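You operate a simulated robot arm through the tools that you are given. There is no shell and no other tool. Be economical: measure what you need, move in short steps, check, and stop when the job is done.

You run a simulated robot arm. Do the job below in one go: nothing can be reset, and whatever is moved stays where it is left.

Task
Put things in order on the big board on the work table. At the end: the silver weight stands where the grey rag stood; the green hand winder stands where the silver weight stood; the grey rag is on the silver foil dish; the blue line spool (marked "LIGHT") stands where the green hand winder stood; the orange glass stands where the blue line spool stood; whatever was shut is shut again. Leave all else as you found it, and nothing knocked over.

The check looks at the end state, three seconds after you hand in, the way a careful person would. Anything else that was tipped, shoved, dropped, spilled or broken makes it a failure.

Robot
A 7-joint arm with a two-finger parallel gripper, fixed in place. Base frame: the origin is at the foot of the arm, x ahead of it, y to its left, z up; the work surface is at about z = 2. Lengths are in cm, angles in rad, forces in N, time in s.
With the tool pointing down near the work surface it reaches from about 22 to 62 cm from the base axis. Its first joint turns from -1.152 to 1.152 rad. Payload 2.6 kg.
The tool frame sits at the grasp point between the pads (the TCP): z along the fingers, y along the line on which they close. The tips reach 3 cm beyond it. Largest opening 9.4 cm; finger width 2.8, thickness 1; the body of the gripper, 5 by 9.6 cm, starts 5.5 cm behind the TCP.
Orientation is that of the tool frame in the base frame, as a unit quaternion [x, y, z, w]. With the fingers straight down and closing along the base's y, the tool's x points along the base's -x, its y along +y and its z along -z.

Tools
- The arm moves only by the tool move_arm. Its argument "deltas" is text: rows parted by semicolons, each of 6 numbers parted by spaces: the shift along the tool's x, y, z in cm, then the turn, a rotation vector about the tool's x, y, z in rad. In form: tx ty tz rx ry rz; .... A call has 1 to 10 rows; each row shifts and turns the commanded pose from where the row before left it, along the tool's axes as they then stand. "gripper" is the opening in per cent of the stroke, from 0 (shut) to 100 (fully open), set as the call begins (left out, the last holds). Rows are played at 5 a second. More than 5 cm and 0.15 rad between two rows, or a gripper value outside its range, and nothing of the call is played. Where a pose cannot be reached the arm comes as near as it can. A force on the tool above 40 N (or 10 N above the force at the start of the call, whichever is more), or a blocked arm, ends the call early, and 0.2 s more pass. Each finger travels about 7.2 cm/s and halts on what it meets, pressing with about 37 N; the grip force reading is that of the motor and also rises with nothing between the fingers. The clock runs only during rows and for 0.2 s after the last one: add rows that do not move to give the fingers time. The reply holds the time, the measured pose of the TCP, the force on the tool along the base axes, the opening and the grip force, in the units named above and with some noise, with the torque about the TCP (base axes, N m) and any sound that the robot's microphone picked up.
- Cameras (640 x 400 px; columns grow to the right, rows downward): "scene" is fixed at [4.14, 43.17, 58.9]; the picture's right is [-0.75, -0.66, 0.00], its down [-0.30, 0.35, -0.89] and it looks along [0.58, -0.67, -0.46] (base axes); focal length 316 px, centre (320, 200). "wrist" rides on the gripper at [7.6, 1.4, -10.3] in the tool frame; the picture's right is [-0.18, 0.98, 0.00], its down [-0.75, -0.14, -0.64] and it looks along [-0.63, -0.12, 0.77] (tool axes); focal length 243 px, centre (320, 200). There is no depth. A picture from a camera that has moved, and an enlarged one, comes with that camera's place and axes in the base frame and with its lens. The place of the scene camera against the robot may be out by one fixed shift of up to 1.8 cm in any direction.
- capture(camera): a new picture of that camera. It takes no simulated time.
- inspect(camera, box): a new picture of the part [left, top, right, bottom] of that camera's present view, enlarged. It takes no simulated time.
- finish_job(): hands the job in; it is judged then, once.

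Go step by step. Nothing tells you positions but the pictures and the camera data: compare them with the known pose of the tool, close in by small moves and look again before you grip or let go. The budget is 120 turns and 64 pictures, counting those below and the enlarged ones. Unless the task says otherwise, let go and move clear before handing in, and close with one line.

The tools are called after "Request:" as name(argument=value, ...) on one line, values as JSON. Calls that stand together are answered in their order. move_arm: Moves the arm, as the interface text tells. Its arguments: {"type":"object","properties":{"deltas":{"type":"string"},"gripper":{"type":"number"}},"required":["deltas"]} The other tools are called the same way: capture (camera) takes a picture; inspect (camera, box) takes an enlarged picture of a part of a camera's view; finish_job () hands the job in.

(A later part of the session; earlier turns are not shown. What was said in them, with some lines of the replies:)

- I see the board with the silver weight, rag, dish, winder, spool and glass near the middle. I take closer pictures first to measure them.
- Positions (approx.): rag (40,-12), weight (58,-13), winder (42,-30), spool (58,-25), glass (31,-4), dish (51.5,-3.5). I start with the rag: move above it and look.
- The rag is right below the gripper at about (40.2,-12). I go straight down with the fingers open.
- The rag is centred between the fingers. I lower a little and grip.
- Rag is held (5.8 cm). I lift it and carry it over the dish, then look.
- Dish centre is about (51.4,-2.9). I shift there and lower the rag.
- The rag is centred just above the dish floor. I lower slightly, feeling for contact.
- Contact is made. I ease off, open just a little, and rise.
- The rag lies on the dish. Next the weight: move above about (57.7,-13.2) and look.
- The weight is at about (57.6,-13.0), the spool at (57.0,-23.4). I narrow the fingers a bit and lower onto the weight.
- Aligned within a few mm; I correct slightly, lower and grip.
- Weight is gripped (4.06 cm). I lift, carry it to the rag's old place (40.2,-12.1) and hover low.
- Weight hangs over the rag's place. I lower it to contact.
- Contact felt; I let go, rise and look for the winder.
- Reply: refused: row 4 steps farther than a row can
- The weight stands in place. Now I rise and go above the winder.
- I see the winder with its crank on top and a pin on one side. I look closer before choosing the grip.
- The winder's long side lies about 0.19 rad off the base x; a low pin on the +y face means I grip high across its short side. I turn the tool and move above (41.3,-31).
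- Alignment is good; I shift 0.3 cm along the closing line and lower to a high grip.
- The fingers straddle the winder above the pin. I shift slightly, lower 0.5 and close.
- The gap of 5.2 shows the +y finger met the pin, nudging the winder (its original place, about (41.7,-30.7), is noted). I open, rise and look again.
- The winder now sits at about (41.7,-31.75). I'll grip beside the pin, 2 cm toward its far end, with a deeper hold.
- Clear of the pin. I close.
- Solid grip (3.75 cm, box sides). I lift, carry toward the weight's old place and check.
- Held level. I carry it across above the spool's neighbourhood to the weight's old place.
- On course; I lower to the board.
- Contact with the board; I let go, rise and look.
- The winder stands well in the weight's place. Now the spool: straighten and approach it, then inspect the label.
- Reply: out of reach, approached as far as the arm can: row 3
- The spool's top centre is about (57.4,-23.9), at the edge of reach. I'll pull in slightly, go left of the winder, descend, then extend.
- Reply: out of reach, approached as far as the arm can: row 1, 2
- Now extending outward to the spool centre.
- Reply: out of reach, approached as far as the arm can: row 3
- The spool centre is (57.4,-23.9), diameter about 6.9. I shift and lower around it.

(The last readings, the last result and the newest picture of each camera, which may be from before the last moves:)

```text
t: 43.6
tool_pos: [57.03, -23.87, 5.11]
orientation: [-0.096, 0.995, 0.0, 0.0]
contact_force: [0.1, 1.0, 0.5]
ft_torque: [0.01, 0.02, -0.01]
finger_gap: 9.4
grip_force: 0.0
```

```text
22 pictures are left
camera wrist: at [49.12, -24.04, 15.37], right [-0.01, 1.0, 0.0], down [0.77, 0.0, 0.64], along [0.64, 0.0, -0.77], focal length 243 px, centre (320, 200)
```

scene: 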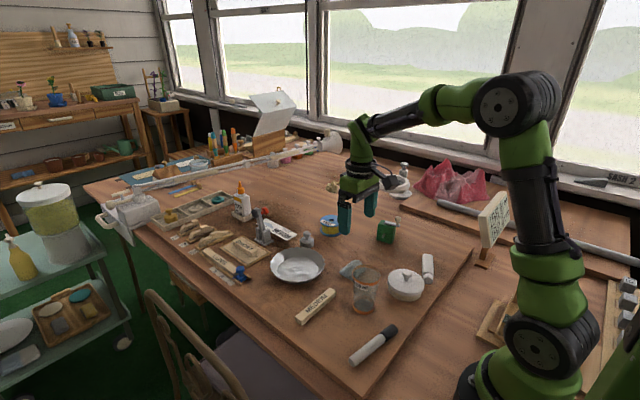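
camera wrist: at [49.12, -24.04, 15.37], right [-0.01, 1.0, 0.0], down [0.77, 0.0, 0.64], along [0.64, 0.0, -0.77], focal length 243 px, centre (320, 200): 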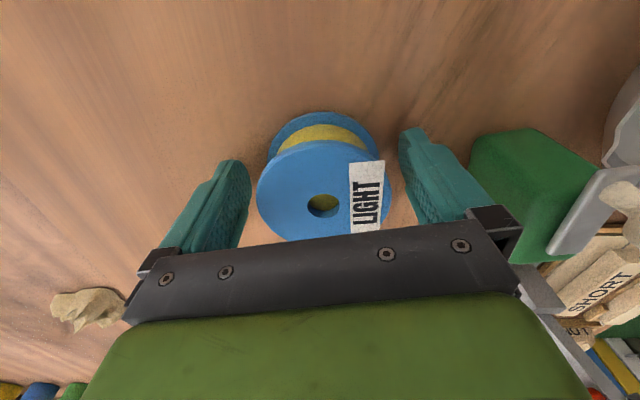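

Centred laterally; I try a small further extension, then close.

Request:
move_arm(deltas="-0.25 0 0 0 0 0; 0 0 0 0 0 0")

Request:
move_arm(deltas="0 0 0 0 0 0; 0 0 0 0 0 0; 0 0 0 0 0 0; 0 0 0 0 0 0", gripper=55)

Request:
capture(camera="wrist")

```text
t: 44.2
tool_pos: [57.21, -23.86, 5.13]
orientation: [-0.095, 0.995, 0.0, 0.0]
contact_force: [0.1, 0.6, -0.7]
ft_torque: [0.0, -0.03, -0.04]
finger_gap: 9.39
grip_force: 0.0
```

```text
t: 45.2
tool_pos: [57.3, -23.91, 5.24]
orientation: [-0.095, 0.995, 0.0, 0.0]
contact_force: [0.6, -0.1, 0.0]
ft_torque: [0.0, -0.01, 0.03]
finger_gap: 6.92
grip_force: 37.3
```

```text
21 pictures are left
camera wrist: at [49.37, -23.97, 15.39], right [-0.01, 1.0, 0.0], down [0.77, 0.0, 0.64], along [0.64, 0.0, -0.77], focal length 243 px, centre (320, 200)
```

wrist: 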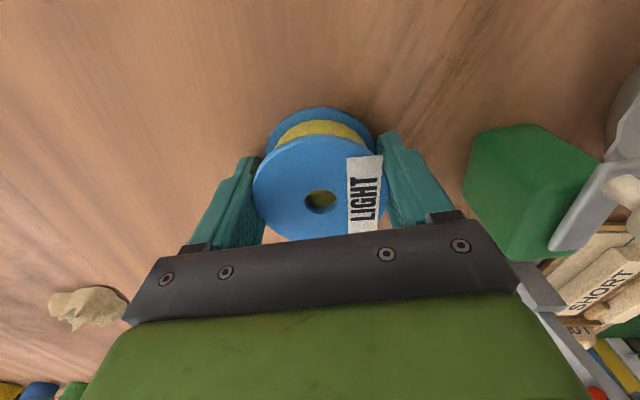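

Spool gripped (6.92 cm). I lift it while drawing inward, and carry it to the winder's old place.

Request:
move_arm(deltas="0 0 -0.6 0 0 0; 0.4 -0.1 -1 0 0 0; 3.3 -0.72 -2.5 0 0 0; 3.3 -0.72 -1 0 0 0; 3.3 -0.72 0 0 0 0; 3.3 -0.72 0 0 0 0; 3.32 -0.73 0 0 0 0; 0 0 0 0 0 0; 0 0 0 0 0 0")

Request:
capture(camera="wrist")

```text
t: 47.2
tool_pos: [41.29, -30.63, 10.26]
orientation: [-0.095, 0.995, 0.0, 0.001]
contact_force: [0.3, -0.8, -1.0]
ft_torque: [0.0, -0.01, 0.02]
finger_gap: 6.89
grip_force: 37.0
```

```text
20 pictures are left
camera wrist: at [33.58, -30.72, 20.51], right [-0.01, 1.0, 0.0], down [0.77, 0.0, 0.64], along [0.64, 0.0, -0.77], focal length 243 px, centre (320, 200)
```

wrist: 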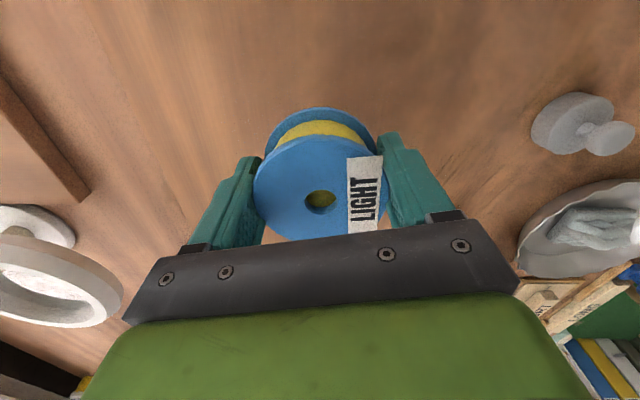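

In position; lowering to contact.

Request:
move_arm(deltas="-0.1 -0.1 2 0 0 0; 0 0 2 0 0 0; 0 0 0.9 0 0 0; 0 0 0.15 0 0 0; 0 0 0 0 0 0")

Request:
move_arm(deltas="0 0 0.1 0 0 0; 0 0 0 0 0 0")

```text
t: 48.4
tool_pos: [41.44, -30.62, 5.24]
orientation: [-0.095, 0.995, 0.0, 0.001]
contact_force: [1.1, 0.5, -0.3]
ft_torque: [0.0, 0.0, 0.0]
finger_gap: 6.91
grip_force: 37.2
```

```text
t: 49.0
tool_pos: [41.46, -30.81, 5.21]
orientation: [-0.095, 0.996, 0.0, 0.0]
contact_force: [0.5, -0.8, -0.5]
ft_torque: [0.02, -0.02, -0.01]
finger_gap: 6.9
grip_force: 36.4
```

Request:
move_arm(deltas="0 0 0.1 0 0 0; 0 0 0 0 0 0")

```text
t: 49.6
tool_pos: [41.48, -30.85, 5.05]
orientation: [-0.095, 0.995, 0.0, 0.0]
contact_force: [-2.0, 1.5, 8.3]
ft_torque: [0.22, 0.24, 0.03]
finger_gap: 6.92
grip_force: 37.4
```

Contact. I release, rise, straighten the tool and head toward the glass.

Request:
move_arm(deltas="0 0 0 0 0 0; 0 0 0 0 0 0; 0 0 0 0 0 0; 0 0 -1 0 0 0; 0 0 -4 0 0 0; 0 0 -4.5 0 0 0; 0 0 -4.5 0 0 0.095; 0 0 0 0 0 0.095; 0 0 0 0 0 0", gripper=100)

Request:
capture(camera="wrist")

Request:
inspect(camera="scene", box=[330, 200, 458, 320])

```text
t: 51.6
tool_pos: [41.34, -30.58, 19.25]
orientation: [0.0, 1.0, -0.001, 0.0]
contact_force: [-0.4, 0.5, 0.6]
ft_torque: [0.0, 0.02, -0.03]
finger_gap: 9.41
grip_force: 0.1
```

```text
19 pictures are left
camera wrist: at [33.68, -29.35, 29.36], right [0.18, 0.98, 0.0], down [0.75, -0.14, 0.64], along [0.63, -0.12, -0.77], focal length 243 px, centre (320, 200)
```

wrist: 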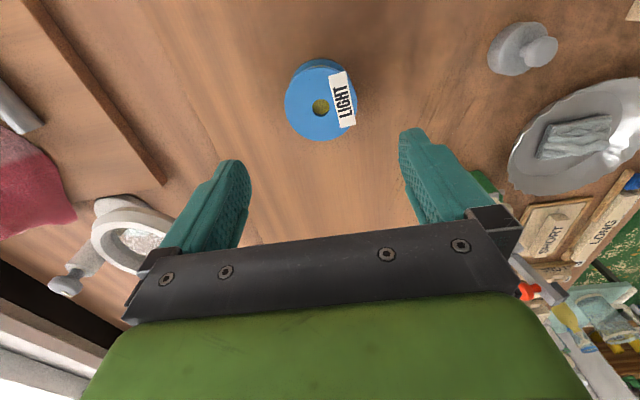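

```text
3.33 times, centred on (394, 260) of scene
camera zoom: at [4.13, 43.17, 58.9], right [-0.75, -0.66, 0.0], down [-0.3, 0.35, -0.89], along [0.58, -0.67, -0.46], focal length 1054 px, centre (73, 0)
```

zoom: 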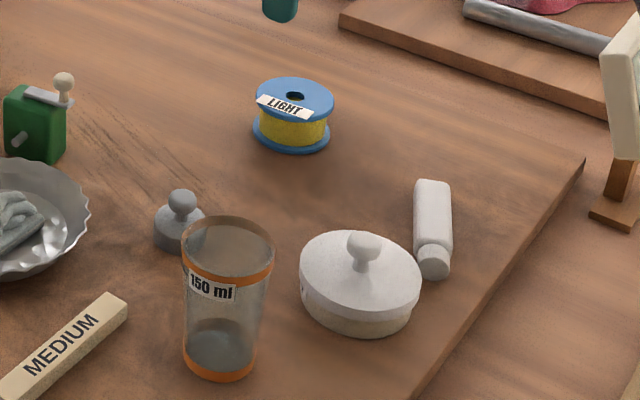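

Spool stands well in the winder's place. Now moving above the glass.

Request:
move_arm(deltas="1.7 3.8 0 0 0 0; 1.7 3.8 0 0 0 0; 1.7 3.8 0 0 0 0; 1.7 3.8 0 0 0 0; 1.6 3.8 0 0 0 0; 1.5 3.8 0 0 0 0; 1.4 3.8 0 0 0 0; 0 0 0 0 0 0; 0 0 0 0 0 0")

Request:
capture(camera="wrist")

```text
t: 53.6
tool_pos: [30.16, -4.21, 19.07]
orientation: [0.001, 1.0, 0.0, 0.0]
contact_force: [-0.2, 0.1, -0.4]
ft_torque: [-0.01, 0.02, -0.02]
finger_gap: 9.4
grip_force: 0.1
```

```text
17 pictures are left
camera wrist: at [22.36, -2.74, 29.3], right [0.18, 0.98, 0.0], down [0.75, -0.14, 0.64], along [0.63, -0.12, -0.77], focal length 243 px, centre (320, 200)
```

wrist: 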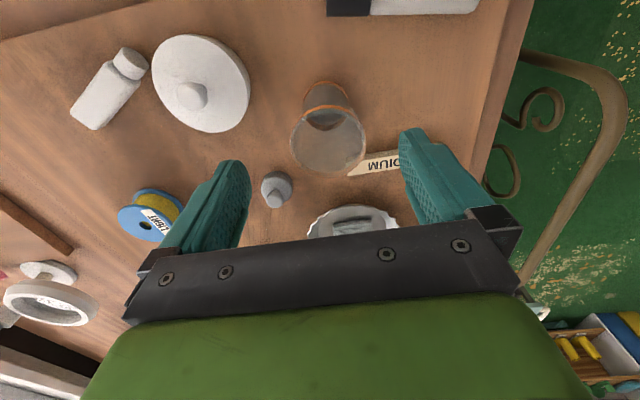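

The glass is at about (30.85,-3.7), rim 5.9 cm wide and about 10 cm tall. I align and lower halfway with slightly narrowed fingers.

Request:
move_arm(deltas="-0.7 0.5 0 0 0 0; 0 0 2 0 0 0; 0 0 2 0 0 0; 0 0 1.5 0 0 0; 0 0 0 0 0 0; 0 0 0 0 0 0", gripper=90)

Request:
capture(camera="wrist")

Request:
inspect(camera="scene", box=[310, 220, 430, 330])

```text
t: 55.0
tool_pos: [30.81, -3.64, 13.65]
orientation: [0.0, 1.0, 0.0, 0.0]
contact_force: [0.4, 0.2, -0.4]
ft_torque: [0.01, -0.02, 0.02]
finger_gap: 8.43
grip_force: 0.0
```

```text
16 pictures are left
camera wrist: at [23.13, -2.24, 23.83], right [0.18, 0.98, 0.0], down [0.75, -0.14, 0.64], along [0.63, -0.12, -0.77], focal length 243 px, centre (320, 200)
```

wrist: 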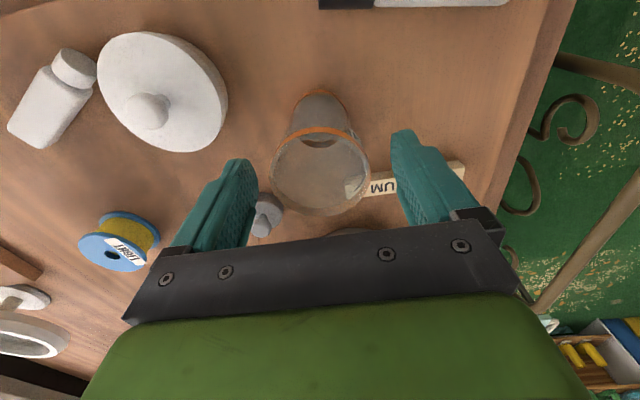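

```text
3.64 times, centred on (370, 275) of scene
camera zoom: at [4.14, 43.17, 58.9], right [-0.75, -0.66, 0.0], down [-0.3, 0.35, -0.89], along [0.58, -0.67, -0.46], focal length 1150 px, centre (138, -73)
```

zoom: 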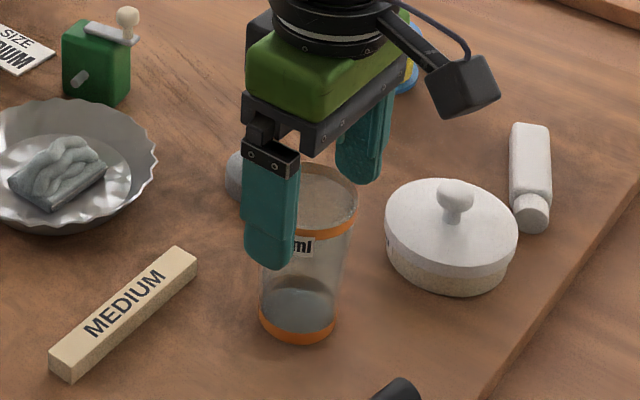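

Fingers straddle the rim symmetrically (rim at z≈12). I lower to the grip height and close.

Request:
move_arm(deltas="0 0 2 0 0 0; 0 0 2 0 0 0; 0 0 1.5 0 0 0; 0 0 0.6 0 0 0; 0 0 0 0 0 0")

Request:
move_arm(deltas="0 0 0 0 0 0; 0 0 0 0 0 0; 0 0 0 0 0 0; 0 0 0 0 0 0", gripper=50)

Request:
capture(camera="wrist")

```text
t: 56.2
tool_pos: [30.88, -3.72, 7.53]
orientation: [0.0, 1.0, 0.0, 0.0]
contact_force: [-0.3, -0.4, -0.4]
ft_torque: [-0.03, -0.01, 0.0]
finger_gap: 8.46
grip_force: 0.0
```

```text
t: 57.2
tool_pos: [30.82, -3.64, 7.54]
orientation: [0.001, 1.0, -0.001, 0.0]
contact_force: [-0.3, -1.1, -0.4]
ft_torque: [0.02, 0.04, -0.01]
finger_gap: 5.97
grip_force: 36.8
```

```text
14 pictures are left
camera wrist: at [23.15, -2.27, 17.74], right [0.18, 0.98, 0.0], down [0.75, -0.14, 0.64], along [0.63, -0.12, -0.77], focal length 243 px, centre (320, 200)
```

wrist: 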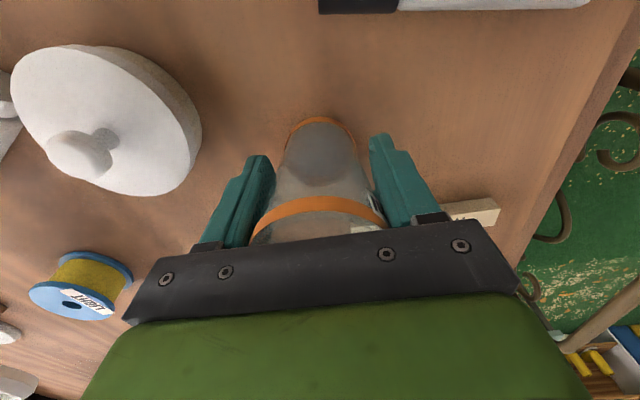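

Glass gripped. I lift it gently.

Request:
move_arm(deltas="0 0 -0.5 0 0 0; 0 0 -1 0 0 0; 0 0 -2 0 0 0; 0 0 -2 0 0 0; 0 0 -2 0 0 0; 0 0 -1 0 0 0; 0 0 0 0 0 0")

Request:
inspect(camera="scene", box=[290, 180, 430, 320])

```text
t: 58.8
tool_pos: [30.88, -3.77, 15.93]
orientation: [0.0, 1.0, 0.0, 0.0]
contact_force: [0.0, 0.3, -1.0]
ft_torque: [0.0, 0.01, -0.01]
finger_gap: 5.98
grip_force: 36.9
```

```text
2.86 times, centred on (360, 250) of scene
camera zoom: at [4.14, 43.17, 58.9], right [-0.75, -0.66, 0.0], down [-0.3, 0.35, -0.89], along [0.58, -0.67, -0.46], focal length 904 px, centre (206, 57)
```

zoom: 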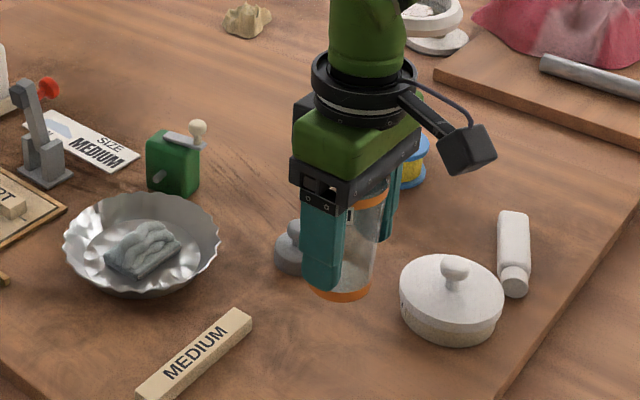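

Held upright. I carry it gently toward (52,-24).

Request:
move_arm(deltas="-1.2 -1.2 0 0 0 0; -2 -2 0 0 0 0; -2.3 -2.2 0 0 0 0; -2.4 -2.3 0 0 0 0; -2.4 -2.3 0 0 0 0; -2.4 -2.3 0 0 0 0; -2.4 -2.3 0 0 0 0; -2.3 -2.2 0 0 0 0; -2 -2 0 0 0 0; -1.2 -1.2 0 0 0 0")

Request:
move_arm(deltas="-0.3 -0.2 2 0 0 0; 0 0 2 0 0 0; 0 0 1.5 0 0 0; 0 0 1 0 0 0; 0 0 0 0 0 0; 0 0 0 0 0 0")

Request:
capture(camera="wrist")

```text
t: 61.0
tool_pos: [51.44, -23.74, 15.96]
orientation: [-0.001, 1.0, 0.0, 0.0]
contact_force: [-0.3, 1.0, -0.9]
ft_torque: [0.03, 0.04, 0.01]
finger_gap: 5.92
grip_force: 36.6
```

```text
t: 62.4
tool_pos: [51.78, -23.84, 9.53]
orientation: [0.0, 1.0, -0.001, 0.0]
contact_force: [0.3, -0.3, -1.1]
ft_torque: [0.0, 0.03, -0.01]
finger_gap: 5.9
grip_force: 37.2
```

```text
12 pictures are left
camera wrist: at [44.04, -22.41, 19.68], right [0.18, 0.98, 0.0], down [0.75, -0.14, 0.64], along [0.63, -0.12, -0.77], focal length 243 px, centre (320, 200)
```

wrist: 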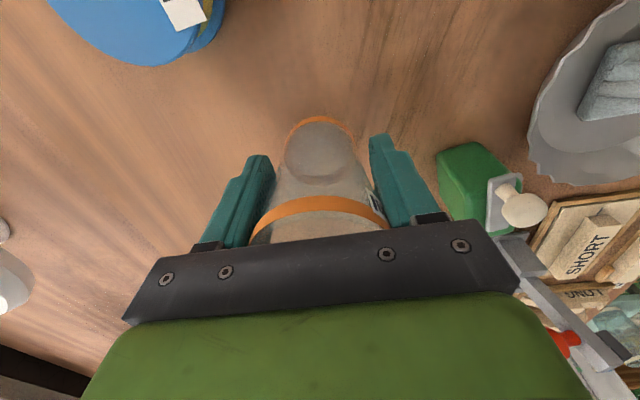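

Now lower a bit and extend outward toward (57.4,-23.9).

Request:
move_arm(deltas="-1 0 0.8 0 0 0; -1.5 0 0 0 0 0; -1.5 0 0 0 0 0; -1 0 0.4 0 0 0; -0.5 0 0 0 0 0; 0 0 0 0 0 0; 0 0 0 0 0 0")

```text
t: 64.0
tool_pos: [57.1, -23.79, 8.17]
orientation: [-0.001, 1.0, 0.0, 0.0]
contact_force: [-0.7, 1.0, -1.1]
ft_torque: [0.0, -0.01, 0.02]
finger_gap: 5.96
grip_force: 36.8
```

Request:
move_arm(deltas="0 0 0.4 0 0 0; -0.3 -0.1 0 0 0 0; 0 0 0 0 0 0; 0 0 0 0 0 0")

Request:
inspect(camera="scene", box=[270, 170, 390, 260])

```text
t: 65.0
tool_pos: [57.2, -23.76, 7.82]
orientation: [0.0, 1.0, 0.0, 0.0]
contact_force: [0.5, 0.2, -1.4]
ft_torque: [-0.04, 0.0, -0.02]
finger_gap: 5.94
grip_force: 36.9
out of reach, approached as far as the arm can: row 2
```

```text
4.44 times, centred on (330, 215) of scene
camera zoom: at [4.14, 43.17, 58.9], right [-0.75, -0.66, 0.0], down [-0.3, 0.35, -0.89], along [0.58, -0.67, -0.46], focal length 1406 px, centre (276, 133)
```

zoom: 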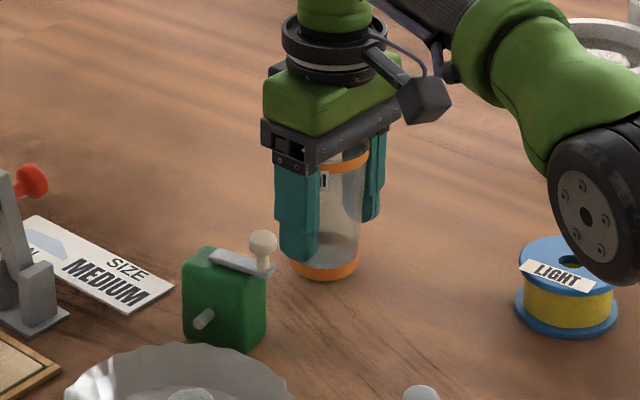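

The glass base is within a few mm of the spool's old place. I lower to contact.

Request:
move_arm(deltas="0 0 0.15 0 0 0; 0 0 0.1 0 0 0; 0 0 0 0 0 0")

Request:
move_arm(deltas="0 0 0.08 0 0 0; 0 0 0 0 0 0")

```text
t: 65.8
tool_pos: [57.25, -23.79, 7.6]
orientation: [-0.001, 1.0, 0.0, 0.0]
contact_force: [-0.9, -0.6, -1.0]
ft_torque: [0.0, 0.01, -0.01]
finger_gap: 5.92
grip_force: 37.2
```

```text
t: 66.4
tool_pos: [57.19, -23.93, 7.54]
orientation: [0.0, 1.0, 0.0, 0.0]
contact_force: [-0.1, 0.8, -1.5]
ft_torque: [0.02, 0.0, 0.01]
finger_gap: 5.93
grip_force: 37.3
```

Request:
move_arm(deltas="0 0 0.1 0 0 0; 0 0 0 0 0 0")

```text
t: 67.0
tool_pos: [57.27, -23.67, 7.43]
orientation: [-0.001, 1.0, -0.002, 0.001]
contact_force: [0.5, -0.5, 1.2]
ft_torque: [0.01, 0.01, 0.0]
finger_gap: 5.91
grip_force: 37.7
```

The board carries it. I open the fingers and withdraw straight back (toward the base), then rise.

Request:
move_arm(deltas="0 0 0 0 0 0; 0 0 0 0 0 0; 0 0 0 0 0 0", gripper=88)

Request:
capture(camera="wrist")

```text
t: 67.8
tool_pos: [57.15, -23.73, 7.42]
orientation: [0.0, 1.0, -0.001, 0.0]
contact_force: [0.1, -1.0, -0.3]
ft_torque: [0.01, 0.02, 0.01]
finger_gap: 8.27
grip_force: 0.1
```

```text
10 pictures are left
camera wrist: at [49.51, -22.38, 17.67], right [0.18, 0.98, 0.0], down [0.75, -0.14, 0.64], along [0.63, -0.12, -0.77], focal length 243 px, centre (320, 200)
```

wrist: 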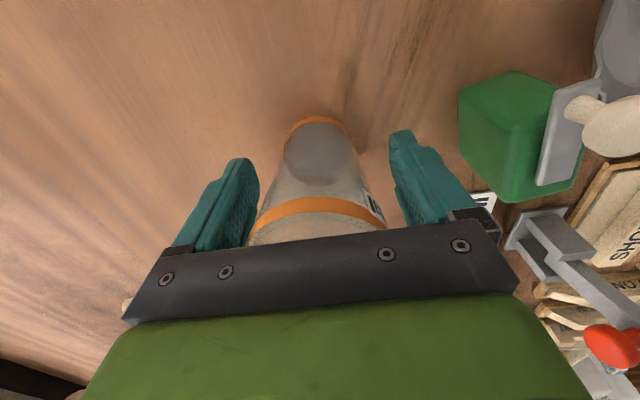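

Request:
move_arm(deltas="0.5 0 -0.1 0 0 0; 1.5 0 -0.3 0 0 0; 2 0 -0.4 0 0 0; 3 0 -1 0 0 0; 3 0 -3 0 0 0; 0 0 -4 0 0 0; 0 0 -3 0 0 0; 0 0 0 0 0 0")

Request:
capture(camera="scene")

Request:
inspect(camera="scene", box=[220, 170, 460, 320])

```text
t: 69.6
tool_pos: [47.29, -23.88, 19.27]
orientation: [-0.001, 1.0, 0.0, 0.0]
contact_force: [-0.2, 0.4, -0.5]
ft_torque: [0.0, 0.01, -0.01]
finger_gap: 8.25
grip_force: 0.2
```

```text
9 pictures are left
```

scene: 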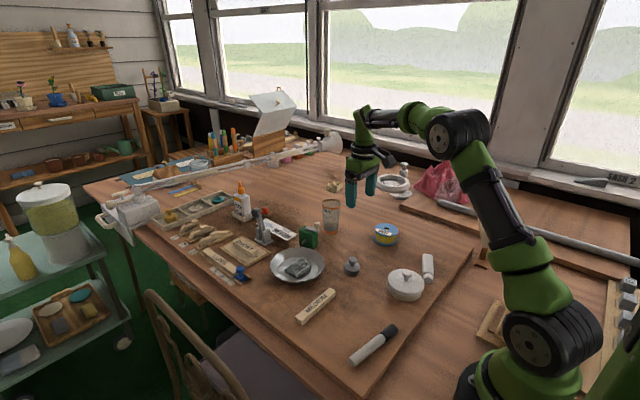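

```text
2.67 times, centred on (340, 245) of scene
camera zoom: at [4.13, 43.17, 58.9], right [-0.75, -0.66, 0.0], down [-0.3, 0.35, -0.89], along [0.58, -0.67, -0.46], focal length 844 px, centre (267, 80)
```

zoom: 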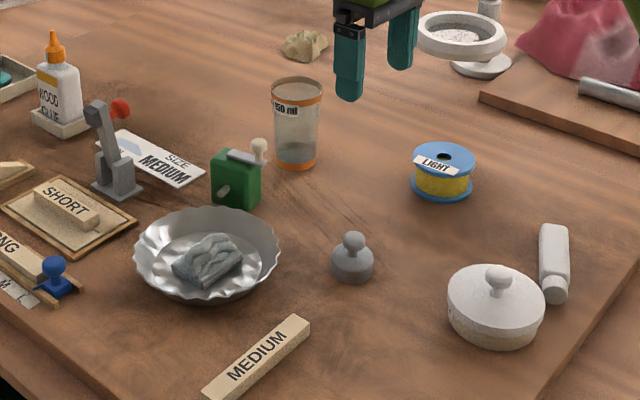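

Everything stands in its place: weight at the rag's spot, winder at the weight's spot, rag on the dish, spool at the winder's spot, glass at the spool's spot. Nothing else has moved and the arm is clear, so I hand in.

Request:
finish_job()

```text
The job is handed in.
```

The job is done and handed in: all five items are in their asked-for places to within about half a centimetre, nothing was tipped, and nothing shut was opened.
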